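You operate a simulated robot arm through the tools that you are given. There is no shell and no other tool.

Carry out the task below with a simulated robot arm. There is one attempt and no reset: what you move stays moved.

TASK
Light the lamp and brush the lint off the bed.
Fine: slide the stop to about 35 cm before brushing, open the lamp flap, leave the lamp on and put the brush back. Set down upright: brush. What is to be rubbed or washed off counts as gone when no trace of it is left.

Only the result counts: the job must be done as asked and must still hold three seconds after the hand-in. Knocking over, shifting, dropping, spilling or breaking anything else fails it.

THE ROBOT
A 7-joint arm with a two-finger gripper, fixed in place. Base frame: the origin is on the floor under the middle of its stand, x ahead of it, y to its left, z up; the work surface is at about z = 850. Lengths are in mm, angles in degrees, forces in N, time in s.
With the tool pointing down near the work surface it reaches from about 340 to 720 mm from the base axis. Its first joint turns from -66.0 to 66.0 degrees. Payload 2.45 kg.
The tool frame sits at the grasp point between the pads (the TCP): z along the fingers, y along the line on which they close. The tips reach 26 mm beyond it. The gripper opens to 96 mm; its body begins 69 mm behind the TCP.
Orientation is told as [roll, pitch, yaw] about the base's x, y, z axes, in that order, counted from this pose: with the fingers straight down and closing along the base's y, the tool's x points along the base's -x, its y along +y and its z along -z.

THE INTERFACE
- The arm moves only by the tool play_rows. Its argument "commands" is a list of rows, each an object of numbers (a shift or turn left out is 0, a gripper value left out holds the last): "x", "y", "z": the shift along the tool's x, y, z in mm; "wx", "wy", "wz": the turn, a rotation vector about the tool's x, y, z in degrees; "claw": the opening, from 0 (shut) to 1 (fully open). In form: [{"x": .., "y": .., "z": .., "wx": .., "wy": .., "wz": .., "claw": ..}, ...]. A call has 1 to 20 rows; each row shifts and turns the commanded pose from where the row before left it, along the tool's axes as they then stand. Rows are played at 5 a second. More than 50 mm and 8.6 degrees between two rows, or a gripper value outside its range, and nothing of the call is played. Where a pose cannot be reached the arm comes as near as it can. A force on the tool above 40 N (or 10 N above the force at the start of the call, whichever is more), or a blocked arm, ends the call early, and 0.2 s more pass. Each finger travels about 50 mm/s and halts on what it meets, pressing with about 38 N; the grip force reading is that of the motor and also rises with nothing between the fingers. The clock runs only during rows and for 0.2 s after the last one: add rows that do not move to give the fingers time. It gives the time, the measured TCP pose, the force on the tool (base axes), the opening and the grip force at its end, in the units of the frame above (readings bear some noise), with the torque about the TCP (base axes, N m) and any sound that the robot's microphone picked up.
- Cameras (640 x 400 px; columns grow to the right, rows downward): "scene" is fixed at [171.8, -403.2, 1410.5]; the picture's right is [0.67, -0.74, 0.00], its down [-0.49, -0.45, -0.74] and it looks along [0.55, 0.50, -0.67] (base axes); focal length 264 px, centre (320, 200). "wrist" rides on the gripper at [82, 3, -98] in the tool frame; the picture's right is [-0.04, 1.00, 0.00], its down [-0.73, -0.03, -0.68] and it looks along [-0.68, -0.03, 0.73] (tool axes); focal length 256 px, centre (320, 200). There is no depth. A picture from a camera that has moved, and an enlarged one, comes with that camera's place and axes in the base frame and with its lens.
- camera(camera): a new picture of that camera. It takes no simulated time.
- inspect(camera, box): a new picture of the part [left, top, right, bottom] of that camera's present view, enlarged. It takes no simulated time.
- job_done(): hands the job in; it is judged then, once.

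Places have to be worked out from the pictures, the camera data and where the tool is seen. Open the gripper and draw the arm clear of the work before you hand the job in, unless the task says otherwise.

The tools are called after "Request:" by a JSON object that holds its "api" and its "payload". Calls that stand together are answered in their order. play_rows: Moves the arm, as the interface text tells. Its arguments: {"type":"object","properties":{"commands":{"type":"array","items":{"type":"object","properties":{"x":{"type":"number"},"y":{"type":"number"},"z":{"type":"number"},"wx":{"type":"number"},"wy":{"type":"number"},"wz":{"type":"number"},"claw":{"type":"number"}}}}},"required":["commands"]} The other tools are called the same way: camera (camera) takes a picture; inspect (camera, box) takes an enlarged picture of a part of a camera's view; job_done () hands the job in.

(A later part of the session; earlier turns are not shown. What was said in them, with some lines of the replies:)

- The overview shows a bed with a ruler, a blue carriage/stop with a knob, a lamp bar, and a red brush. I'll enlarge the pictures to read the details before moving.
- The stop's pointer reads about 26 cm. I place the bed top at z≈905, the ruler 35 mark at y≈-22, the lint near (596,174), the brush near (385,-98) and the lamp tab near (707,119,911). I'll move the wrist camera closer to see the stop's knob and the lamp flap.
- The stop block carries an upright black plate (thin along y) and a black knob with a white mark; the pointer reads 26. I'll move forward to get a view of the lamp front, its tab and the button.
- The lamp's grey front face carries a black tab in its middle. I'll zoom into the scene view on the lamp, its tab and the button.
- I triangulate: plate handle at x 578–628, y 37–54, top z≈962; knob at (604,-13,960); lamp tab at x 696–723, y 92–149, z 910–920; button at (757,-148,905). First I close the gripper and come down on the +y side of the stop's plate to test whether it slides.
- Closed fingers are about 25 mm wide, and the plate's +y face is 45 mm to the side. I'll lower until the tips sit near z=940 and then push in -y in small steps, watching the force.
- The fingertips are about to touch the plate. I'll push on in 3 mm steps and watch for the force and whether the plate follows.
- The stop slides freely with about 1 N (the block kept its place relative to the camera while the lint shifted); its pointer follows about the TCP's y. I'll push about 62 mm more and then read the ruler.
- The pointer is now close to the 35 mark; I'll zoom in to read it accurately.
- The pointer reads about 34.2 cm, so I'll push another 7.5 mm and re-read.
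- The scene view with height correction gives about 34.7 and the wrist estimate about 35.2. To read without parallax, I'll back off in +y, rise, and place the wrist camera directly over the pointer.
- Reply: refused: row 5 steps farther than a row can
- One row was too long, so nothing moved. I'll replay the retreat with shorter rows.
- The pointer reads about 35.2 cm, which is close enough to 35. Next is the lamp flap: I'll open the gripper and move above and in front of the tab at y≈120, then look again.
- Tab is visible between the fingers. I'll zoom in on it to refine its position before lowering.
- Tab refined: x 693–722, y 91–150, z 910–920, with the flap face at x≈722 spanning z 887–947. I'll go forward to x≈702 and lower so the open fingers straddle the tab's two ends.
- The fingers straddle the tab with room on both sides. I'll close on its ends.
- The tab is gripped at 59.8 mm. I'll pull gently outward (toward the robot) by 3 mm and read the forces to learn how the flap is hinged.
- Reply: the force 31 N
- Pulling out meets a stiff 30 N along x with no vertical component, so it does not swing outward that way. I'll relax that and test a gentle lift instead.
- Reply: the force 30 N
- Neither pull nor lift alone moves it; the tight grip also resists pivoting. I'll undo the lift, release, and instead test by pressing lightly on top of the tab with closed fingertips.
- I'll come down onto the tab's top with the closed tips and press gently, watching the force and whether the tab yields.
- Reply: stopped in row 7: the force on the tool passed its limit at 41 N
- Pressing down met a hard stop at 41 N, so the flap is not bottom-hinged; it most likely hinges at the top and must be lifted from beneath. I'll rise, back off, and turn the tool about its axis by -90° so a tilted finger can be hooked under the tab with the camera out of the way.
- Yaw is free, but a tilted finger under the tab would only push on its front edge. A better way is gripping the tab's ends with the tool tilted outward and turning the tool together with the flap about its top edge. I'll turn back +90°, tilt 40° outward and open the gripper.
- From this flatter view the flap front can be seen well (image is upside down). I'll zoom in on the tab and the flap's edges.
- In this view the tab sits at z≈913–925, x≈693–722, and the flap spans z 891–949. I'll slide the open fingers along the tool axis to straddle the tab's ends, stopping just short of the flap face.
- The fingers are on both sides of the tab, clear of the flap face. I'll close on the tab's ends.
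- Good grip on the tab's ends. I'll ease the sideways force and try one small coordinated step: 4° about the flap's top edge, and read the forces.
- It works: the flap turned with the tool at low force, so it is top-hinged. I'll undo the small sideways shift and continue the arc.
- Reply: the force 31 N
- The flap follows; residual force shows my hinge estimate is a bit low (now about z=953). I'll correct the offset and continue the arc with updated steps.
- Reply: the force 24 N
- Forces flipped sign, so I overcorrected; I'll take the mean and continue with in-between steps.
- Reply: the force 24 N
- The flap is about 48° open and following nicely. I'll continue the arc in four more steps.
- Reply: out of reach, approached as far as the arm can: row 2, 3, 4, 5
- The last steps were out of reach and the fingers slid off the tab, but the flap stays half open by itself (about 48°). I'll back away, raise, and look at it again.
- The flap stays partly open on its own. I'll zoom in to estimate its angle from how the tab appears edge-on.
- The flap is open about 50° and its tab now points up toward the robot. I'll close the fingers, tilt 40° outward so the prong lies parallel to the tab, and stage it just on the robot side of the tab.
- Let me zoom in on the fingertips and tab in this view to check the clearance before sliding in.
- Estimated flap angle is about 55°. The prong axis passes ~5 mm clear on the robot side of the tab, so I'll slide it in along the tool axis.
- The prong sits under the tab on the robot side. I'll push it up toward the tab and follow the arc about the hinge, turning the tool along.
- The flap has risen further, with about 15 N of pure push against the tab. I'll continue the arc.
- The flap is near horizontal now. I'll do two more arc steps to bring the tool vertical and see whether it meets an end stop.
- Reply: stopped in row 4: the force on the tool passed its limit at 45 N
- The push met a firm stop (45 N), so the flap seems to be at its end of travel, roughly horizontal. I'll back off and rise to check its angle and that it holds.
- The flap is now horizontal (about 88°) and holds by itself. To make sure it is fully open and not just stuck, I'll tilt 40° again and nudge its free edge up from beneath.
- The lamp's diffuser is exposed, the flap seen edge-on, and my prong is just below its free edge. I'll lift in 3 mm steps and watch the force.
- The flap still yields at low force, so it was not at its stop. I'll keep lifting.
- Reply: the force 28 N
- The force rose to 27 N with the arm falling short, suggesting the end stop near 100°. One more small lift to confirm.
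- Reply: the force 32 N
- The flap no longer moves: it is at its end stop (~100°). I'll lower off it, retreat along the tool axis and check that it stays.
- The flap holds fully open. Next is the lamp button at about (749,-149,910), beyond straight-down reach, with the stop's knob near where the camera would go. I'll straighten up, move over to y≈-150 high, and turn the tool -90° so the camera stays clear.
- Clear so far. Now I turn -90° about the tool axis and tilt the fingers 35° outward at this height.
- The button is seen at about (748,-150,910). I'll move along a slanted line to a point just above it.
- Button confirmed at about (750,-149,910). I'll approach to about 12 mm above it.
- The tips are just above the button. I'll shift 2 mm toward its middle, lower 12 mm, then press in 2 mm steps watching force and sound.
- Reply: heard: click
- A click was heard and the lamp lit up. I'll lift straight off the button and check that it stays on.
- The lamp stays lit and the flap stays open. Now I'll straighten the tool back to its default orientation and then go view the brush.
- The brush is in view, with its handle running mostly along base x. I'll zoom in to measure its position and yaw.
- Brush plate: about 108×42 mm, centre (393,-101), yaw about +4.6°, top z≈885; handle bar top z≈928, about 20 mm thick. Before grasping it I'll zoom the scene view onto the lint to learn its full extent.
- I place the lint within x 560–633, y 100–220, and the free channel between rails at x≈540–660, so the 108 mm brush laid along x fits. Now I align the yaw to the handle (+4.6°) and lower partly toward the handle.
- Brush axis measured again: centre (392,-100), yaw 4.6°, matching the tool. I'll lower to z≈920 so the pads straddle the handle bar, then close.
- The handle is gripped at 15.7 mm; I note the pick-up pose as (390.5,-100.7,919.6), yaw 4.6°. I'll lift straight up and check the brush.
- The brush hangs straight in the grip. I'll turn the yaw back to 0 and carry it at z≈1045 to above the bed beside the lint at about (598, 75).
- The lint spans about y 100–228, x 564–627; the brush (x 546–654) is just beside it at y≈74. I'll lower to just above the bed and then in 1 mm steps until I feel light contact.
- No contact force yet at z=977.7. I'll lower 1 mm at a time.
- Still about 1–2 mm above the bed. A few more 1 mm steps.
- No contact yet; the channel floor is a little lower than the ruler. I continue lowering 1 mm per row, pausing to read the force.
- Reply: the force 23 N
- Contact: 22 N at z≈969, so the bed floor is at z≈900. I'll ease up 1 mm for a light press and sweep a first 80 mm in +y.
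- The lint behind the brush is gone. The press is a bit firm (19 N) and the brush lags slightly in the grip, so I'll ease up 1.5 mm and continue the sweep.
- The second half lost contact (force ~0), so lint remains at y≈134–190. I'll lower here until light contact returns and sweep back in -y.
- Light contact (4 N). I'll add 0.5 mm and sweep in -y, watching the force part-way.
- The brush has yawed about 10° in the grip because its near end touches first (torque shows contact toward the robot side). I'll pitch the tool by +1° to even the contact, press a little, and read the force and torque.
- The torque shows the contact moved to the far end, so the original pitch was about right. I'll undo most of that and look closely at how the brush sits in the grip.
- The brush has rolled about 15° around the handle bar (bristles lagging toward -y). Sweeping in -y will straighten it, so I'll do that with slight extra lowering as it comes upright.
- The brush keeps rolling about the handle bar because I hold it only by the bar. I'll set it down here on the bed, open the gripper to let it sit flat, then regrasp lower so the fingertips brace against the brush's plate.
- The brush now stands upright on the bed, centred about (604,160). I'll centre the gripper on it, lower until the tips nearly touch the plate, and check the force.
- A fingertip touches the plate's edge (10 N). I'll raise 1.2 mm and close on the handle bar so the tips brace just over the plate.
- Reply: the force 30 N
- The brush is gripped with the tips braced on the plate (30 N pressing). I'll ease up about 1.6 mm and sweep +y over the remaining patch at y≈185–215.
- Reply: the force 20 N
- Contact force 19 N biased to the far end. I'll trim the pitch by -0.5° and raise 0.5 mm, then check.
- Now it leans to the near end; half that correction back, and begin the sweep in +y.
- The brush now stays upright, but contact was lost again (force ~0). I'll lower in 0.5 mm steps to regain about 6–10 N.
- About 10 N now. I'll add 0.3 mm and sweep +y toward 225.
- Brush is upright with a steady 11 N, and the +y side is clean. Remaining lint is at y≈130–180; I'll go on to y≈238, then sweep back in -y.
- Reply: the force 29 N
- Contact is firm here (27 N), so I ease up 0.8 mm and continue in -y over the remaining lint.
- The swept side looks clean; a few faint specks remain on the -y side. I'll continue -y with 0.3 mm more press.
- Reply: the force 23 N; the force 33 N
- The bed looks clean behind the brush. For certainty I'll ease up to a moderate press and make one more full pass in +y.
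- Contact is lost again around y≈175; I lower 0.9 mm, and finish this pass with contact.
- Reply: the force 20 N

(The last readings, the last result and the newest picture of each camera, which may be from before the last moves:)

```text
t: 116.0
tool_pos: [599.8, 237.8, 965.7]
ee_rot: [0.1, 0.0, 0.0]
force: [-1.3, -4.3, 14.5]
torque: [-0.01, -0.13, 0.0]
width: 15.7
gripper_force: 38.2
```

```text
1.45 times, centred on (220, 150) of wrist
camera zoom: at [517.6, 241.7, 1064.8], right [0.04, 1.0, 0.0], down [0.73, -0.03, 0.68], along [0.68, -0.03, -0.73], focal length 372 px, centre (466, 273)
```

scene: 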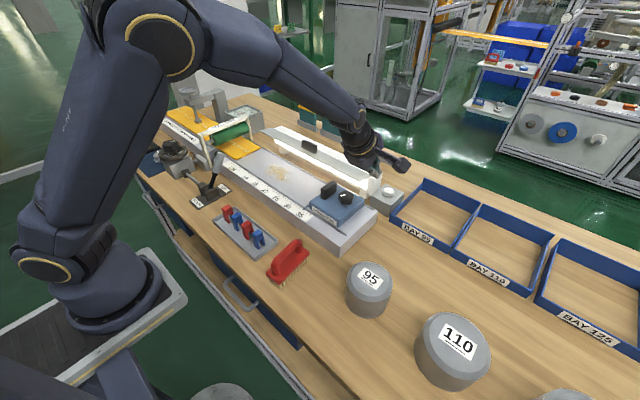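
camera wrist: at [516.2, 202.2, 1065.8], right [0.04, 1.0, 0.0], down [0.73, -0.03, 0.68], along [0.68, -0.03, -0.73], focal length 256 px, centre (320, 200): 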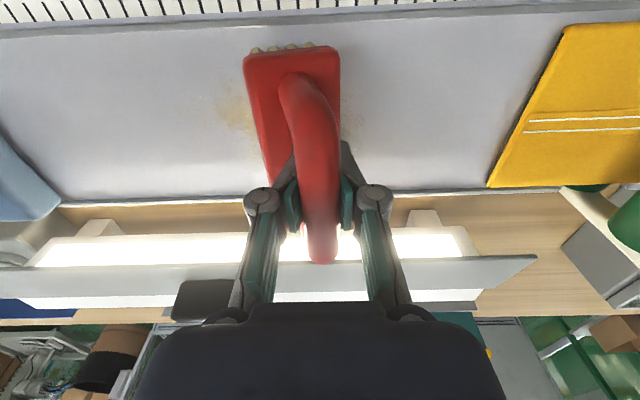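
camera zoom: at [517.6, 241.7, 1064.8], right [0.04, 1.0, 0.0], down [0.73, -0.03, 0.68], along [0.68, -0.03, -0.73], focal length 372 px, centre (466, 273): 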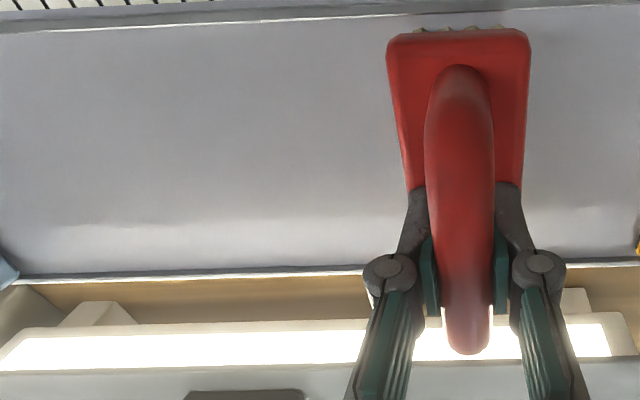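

The bed behind the brush looks clean. I'll lift the brush straight up and inspect the whole bed area for traces.

Request:
{"api": "play_rows", "payload": {"commands": [{"z": -20}, {"z": -30}, {"z": -30}, {"y": -20}, {}]}}

Request:
{"api": "camera", "payload": {"camera": "wrist"}}

Request:
{"api": "inspect", "payload": {"camera": "wrist", "box": [0, 20, 280, 190]}}

Request:
{"api": "inspect", "payload": {"camera": "scene", "box": [240, 140, 320, 200]}}

```text
t: 117.2
tool_pos: [602.7, 217.5, 1044.7]
ee_rot: [0.1, 0.0, 0.0]
force: [0.7, 0.2, -1.0]
torque: [0.01, 0.03, -0.02]
width: 15.5
gripper_force: 37.6
```

```text
taken
camera wrist: at [520.1, 220.8, 1143.9], right [0.04, 1.0, 0.0], down [0.73, -0.03, 0.68], along [0.68, -0.03, -0.73], focal length 256 px, centre (320, 200)
```

wrist: 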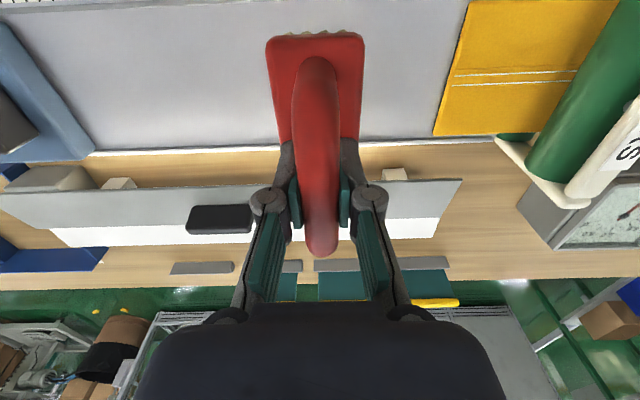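

```text
2.29 times, centred on (140, 105) of wrist
camera zoom: at [520.1, 220.8, 1143.9], right [0.04, 1.0, 0.0], down [0.73, -0.03, 0.68], along [0.68, -0.03, -0.73], focal length 585 px, centre (731, 417)
```

zoom: 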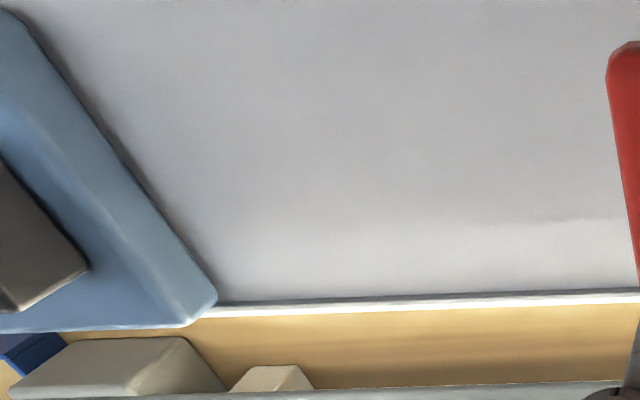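

```text
6.67 times, centred on (280, 170) of scene
camera zoom: at [171.8, -403.2, 1410.5], right [0.67, -0.74, 0.0], down [-0.49, -0.45, -0.74], along [0.55, 0.5, -0.67], focal length 1763 px, centre (587, 400)
```

zoom: 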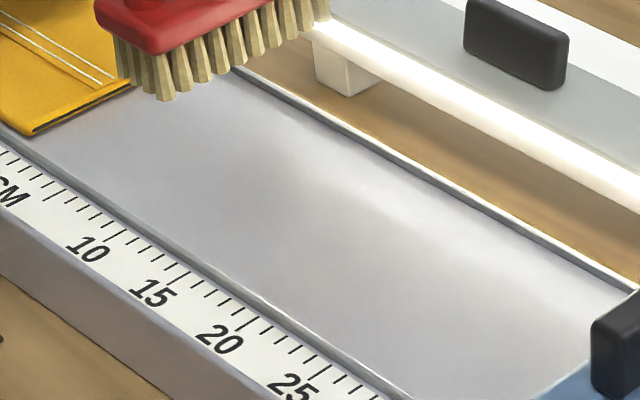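

Both views show the bed clean, with lamp lit and flap open. Now I carry the brush back to its original place: brush centre (392,-100), yaw 4.6°, staying at z≈1045.

Request:
{"api": "play_rows", "payload": {"commands": [{"x": 25.8, "y": -39.7}, {"x": 25.8, "y": -39.7}, {"x": 25.8, "y": -39.7}, {"x": 25.8, "y": -39.7}, {"x": 25.8, "y": -39.7}, {"x": 25.8, "y": -39.7}, {"x": 25.8, "y": -39.7}, {"x": 25.8, "y": -39.7}, {"wz": -4.6}, {}]}}

Request:
{"api": "camera", "payload": {"camera": "wrist"}}

Request:
{"api": "inspect", "payload": {"camera": "scene", "box": [230, 140, 350, 290]}}

```text
t: 119.4
tool_pos: [393.1, -100.7, 1046.0]
ee_rot: [0.1, 0.0, 4.8]
force: [-0.3, -1.0, -1.1]
torque: [0.04, 0.0, -0.01]
width: 15.2
gripper_force: 37.9
```

```text
taken
camera wrist: at [311.2, -103.2, 1145.1], right [-0.04, 1.0, 0.0], down [0.73, 0.03, 0.68], along [0.68, 0.03, -0.73], focal length 256 px, centre (320, 200)
```

wrist: 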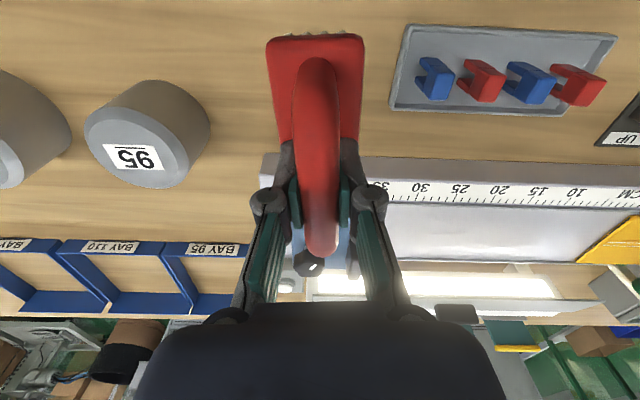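

```text
2.67 times, centred on (290, 215) of scene
camera zoom: at [171.8, -403.2, 1410.5], right [0.67, -0.74, 0.0], down [-0.49, -0.45, -0.74], along [0.55, 0.5, -0.67], focal length 705 px, centre (400, 160)
```

zoom: 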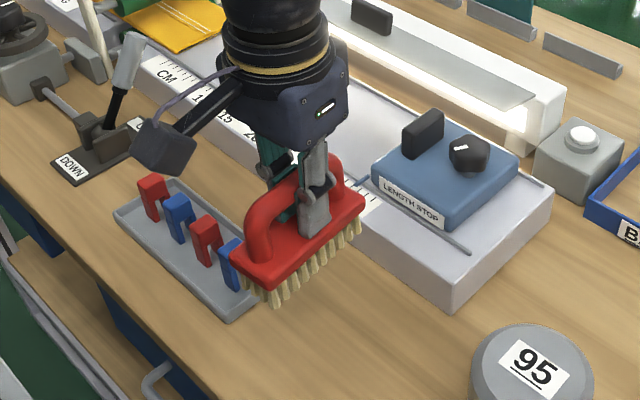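

The brush's near end is at (335.5,-104.4) versus (337.2,-104.8) originally, so I shift +1.7 mm in x and lower to just above the bench.

Request:
{"api": "play_rows", "payload": {"commands": [{"x": -1.7}, {"z": 30}, {"z": 30}, {"z": 30}, {"z": 20}, {"z": 10}, {"z": 4}, {}]}}

Request:
{"api": "inspect", "payload": {"camera": "scene", "box": [250, 210, 330, 290]}}

```text
t: 121.2
tool_pos: [394.6, -102.2, 917.9]
ee_rot: [0.1, -0.1, 4.6]
force: [-0.6, 0.1, -1.8]
torque: [0.02, 0.0, 0.0]
width: 15.2
gripper_force: 37.8
```

```text
5.00 times, centred on (290, 250) of scene
camera zoom: at [171.8, -403.2, 1410.5], right [0.67, -0.74, 0.0], down [-0.49, -0.45, -0.74], along [0.55, 0.5, -0.67], focal length 1322 px, centre (470, -50)
```

zoom: 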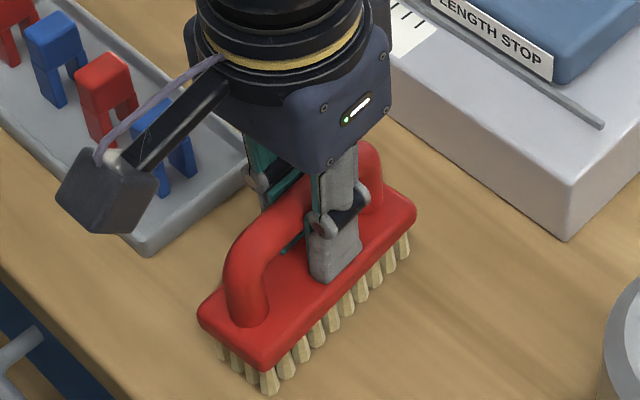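

Nearly on the bench. I lower in 1 mm steps until I feel contact.

Request:
{"api": "play_rows", "payload": {"commands": [{"z": 1}, {"z": 1}, {}]}}

Request:
{"api": "play_rows", "payload": {"commands": [{"z": 1}, {}]}}

```text
t: 122.0
tool_pos: [395.3, -100.1, 916.7]
ee_rot: [0.1, -0.1, 4.6]
force: [-0.1, 0.5, -1.1]
torque: [0.03, 0.0, -0.01]
width: 15.6
gripper_force: 38.2
```

```text
t: 122.6
tool_pos: [394.9, -101.2, 917.1]
ee_rot: [0.1, -0.1, 4.7]
force: [0.8, -0.3, -1.0]
torque: [-0.01, -0.02, 0.03]
width: 15.3
gripper_force: 37.9
```

No contact yet; a few more single-millimetre steps.

Request:
{"api": "play_rows", "payload": {"commands": [{"z": 1}, {}]}}

Request:
{"api": "play_rows", "payload": {"commands": [{"z": 0.7}, {}]}}

```text
t: 123.2
tool_pos: [396.6, -102.2, 916.2]
ee_rot: [0.1, -0.1, 4.7]
force: [1.0, 1.0, 5.8]
torque: [-0.04, 0.39, 0.02]
width: 15.2
gripper_force: 38.3
```

```text
t: 123.8
tool_pos: [395.7, -101.8, 916.5]
ee_rot: [0.0, -0.1, 4.6]
force: [-2.4, -2.7, 17.9]
torque: [-0.05, 0.26, 0.01]
width: 15.2
gripper_force: 38.0
```

The bristles are on the bench (18 N). I ease 0.6 mm, open the gripper and check that the brush stands.

Request:
{"api": "play_rows", "payload": {"commands": [{"z": -0.6}, {"claw": 0.3}, {}, {"claw": 0.65}, {}, {}]}}

Request:
{"api": "inspect", "payload": {"camera": "scene", "box": [250, 210, 330, 290]}}

Request:
{"api": "camera", "payload": {"camera": "wrist"}}

```text
t: 125.2
tool_pos: [394.8, -101.4, 916.9]
ee_rot: [0.1, -0.1, 4.5]
force: [-0.4, 0.6, 0.3]
torque: [-0.01, 0.0, -0.02]
width: 62.3
gripper_force: 0.1
```

```text
5.00 times, centred on (290, 250) of scene
camera zoom: at [171.8, -403.2, 1410.5], right [0.67, -0.74, 0.0], down [-0.49, -0.45, -0.74], along [0.55, 0.5, -0.67], focal length 1322 px, centre (470, -50)
```

zoom: 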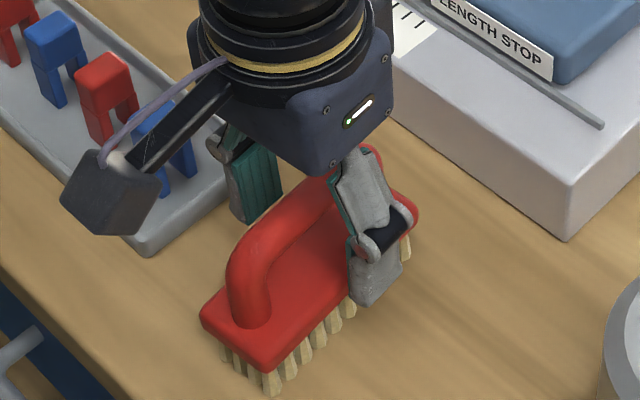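

```text
taken
camera wrist: at [313.5, -103.6, 1015.2], right [-0.04, 1.0, 0.0], down [0.73, 0.03, 0.68], along [0.68, 0.03, -0.73], focal length 256 px, centre (320, 200)
```

wrist: 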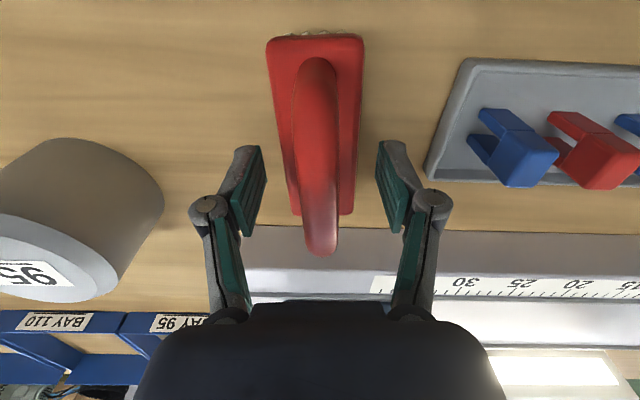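

The brush stands upright on its bristles at its old place. I'll rise straight up, retreat to a clear pose, and take final checks.

Request:
{"api": "play_rows", "payload": {"commands": [{"z": -20}, {"z": -40}, {"z": -40}, {"z": -40}, {"z": -40}, {"z": -40, "wz": 4.6}, {"y": 40}, {"y": 40}, {"y": 40}, {"y": 40}, {"y": 40}, {"y": 40}, {}]}}

Request:
{"api": "camera", "payload": {"camera": "scene"}}

Request:
{"api": "inspect", "payload": {"camera": "scene", "box": [250, 225, 330, 295]}}

Request:
{"api": "inspect", "payload": {"camera": "scene", "box": [240, 120, 420, 250]}}

Request:
{"api": "camera", "payload": {"camera": "wrist"}}

```text
t: 128.0
tool_pos: [396.3, 145.3, 1139.5]
ee_rot: [0.2, 0.0, 0.0]
force: [0.3, 0.2, 0.8]
torque: [-0.02, -0.05, 0.0]
width: 62.3
gripper_force: 0.0
```

```text
taken
```

scene: 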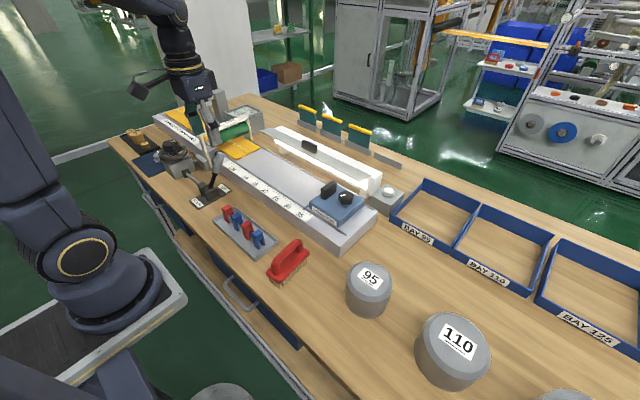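

```text
5.71 times, centred on (290, 260) of scene
camera zoom: at [171.8, -403.1, 1410.5], right [0.67, -0.74, 0.0], down [-0.49, -0.45, -0.74], along [0.55, 0.5, -0.67], focal length 1511 px, centre (491, -143)
```

zoom: 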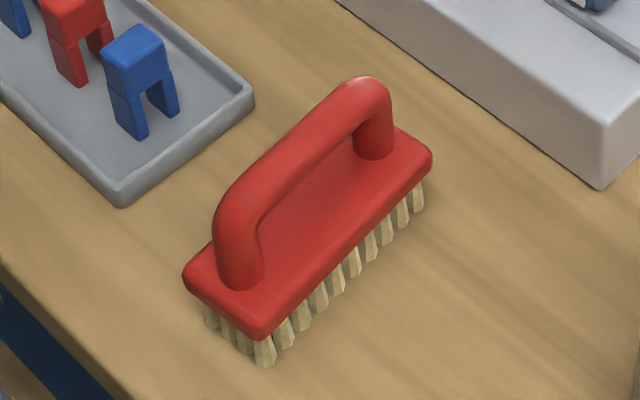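

```text
3.08 times, centred on (330, 185) of scene
camera zoom: at [171.8, -403.1, 1410.5], right [0.67, -0.74, 0.0], down [-0.49, -0.45, -0.74], along [0.55, 0.5, -0.67], focal length 814 px, centre (289, 246)
```

zoom: 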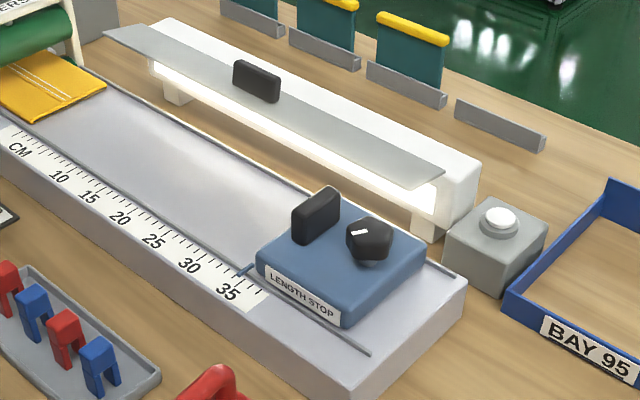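

```text
taken
camera wrist: at [314.2, 147.2, 1237.7], right [0.04, 1.0, 0.0], down [0.73, -0.03, 0.68], along [0.68, -0.03, -0.73], focal length 256 px, centre (320, 200)
```

wrist: 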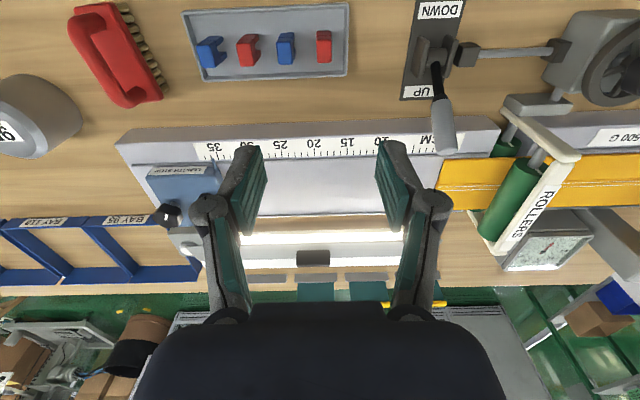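

Everything matches: the brush is in its original spot, the lamp is lit, the flap open. One last close look at the bed and the stop pointer.

Request:
{"api": "inspect", "payload": {"camera": "wrist", "box": [250, 140, 440, 230]}}

Request:
{"api": "inspect", "payload": {"camera": "scene", "box": [250, 145, 310, 190]}}

Request:
{"api": "inspect", "payload": {"camera": "scene", "box": [300, 195, 340, 225]}}

Request:
{"api": "inspect", "payload": {"camera": "wrist", "box": [140, 130, 260, 220]}}

```text
3.37 times, centred on (345, 185) of wrist
camera zoom: at [314.2, 147.2, 1237.7], right [0.04, 1.0, 0.0], down [0.73, -0.03, 0.68], along [0.68, -0.03, -0.73], focal length 862 px, centre (236, 250)
```

zoom: 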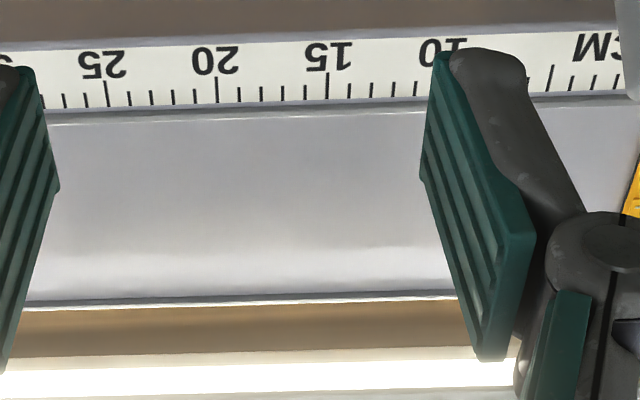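

```text
8.89 times, centred on (280, 168) of scene
camera zoom: at [171.8, -403.1, 1410.5], right [0.67, -0.74, 0.0], down [-0.49, -0.45, -0.74], along [0.55, 0.5, -0.67], focal length 2351 px, centre (676, 489)
```

zoom: 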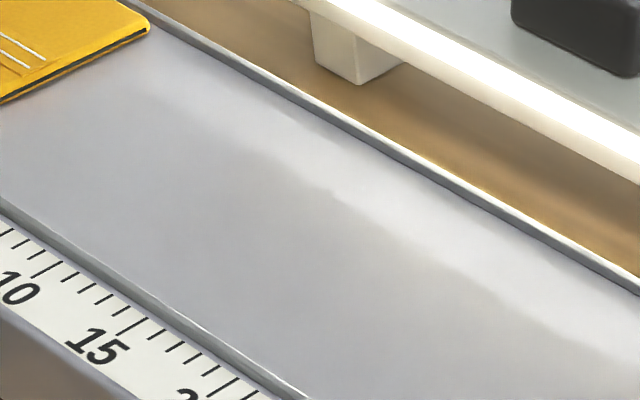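

```text
13.33 times, centred on (320, 210) of scene
camera zoom: at [171.8, -403.1, 1410.5], right [0.67, -0.74, 0.0], down [-0.49, -0.45, -0.74], along [0.55, 0.5, -0.67], focal length 3526 px, centre (320, 67)
```

zoom: 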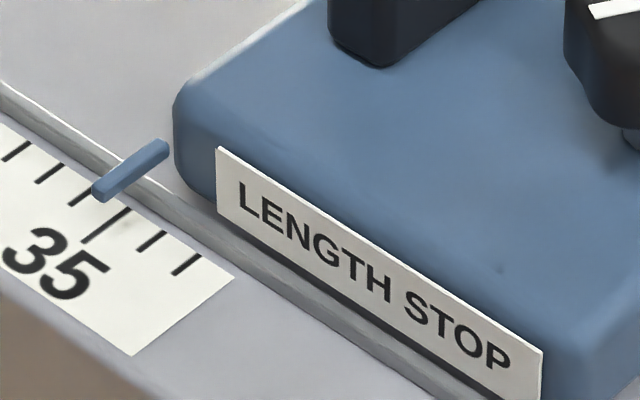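

```text
4.44 times, centred on (200, 175) of wrist
camera zoom: at [314.2, 147.2, 1237.7], right [0.04, 1.0, 0.0], down [0.73, -0.03, 0.68], along [0.68, -0.03, -0.73], focal length 1138 px, centre (853, 311)
```

zoom: 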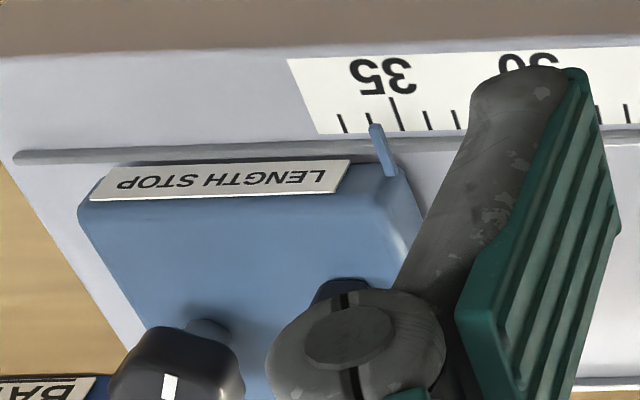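

The bed is spotless, the stop pointer is at 35 cm, the lamp is lit and the flap is open. I'll open the gripper fully and let a moment pass before handing in.

Request:
{"api": "play_rows", "payload": {"commands": [{"claw": 1, "z": -20}, {"z": -20}, {}, {}]}}

Request:
{"api": "camera", "payload": {"camera": "scene"}}

```text
t: 129.0
tool_pos: [396.7, 142.7, 1176.0]
ee_rot: [0.1, -0.1, 0.1]
force: [0.2, -0.4, -0.2]
torque: [0.02, -0.03, 0.04]
width: 95.8
gripper_force: 0.0
```

```text
taken
```

scene: 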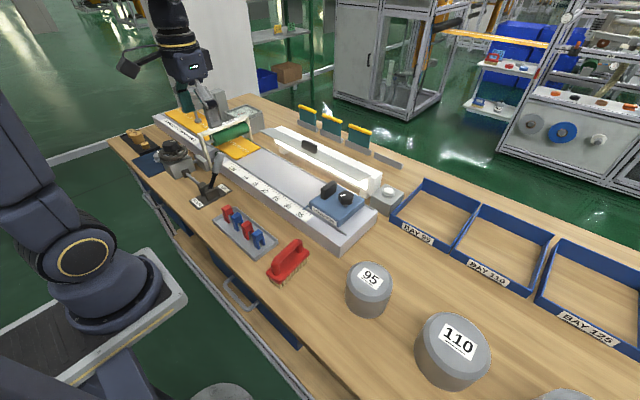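

All parts of the task are in their final state, the gripper is open and the arm is clear, so I hand in the job.

Request:
{"api": "job_done", "payload": {}}

```text
The job is handed in.
```

The job is finished and handed in; I haven't seen the judge's result.

- **Stop:** slid before any brushing. The pointer reads about 35.2 cm from directly above the ruler.
- **Lamp flap:** open to its end stop at roughly 100°, and it holds there without support.
- **Lamp:** on. The button clicked when pressed, and the lamp was still lit in the last pictures.
- **Lint:** no trace left on the bed in close-up views from both cameras. I had to set the brush down on the bed once and regrip it, because it kept rolling in the fingers.
- **Brush:** standing upright on its bristles in its original spot, matching the starting picture.

I saw nothing else knocked over or moved. The gripper is open and the arm is clear of the work.
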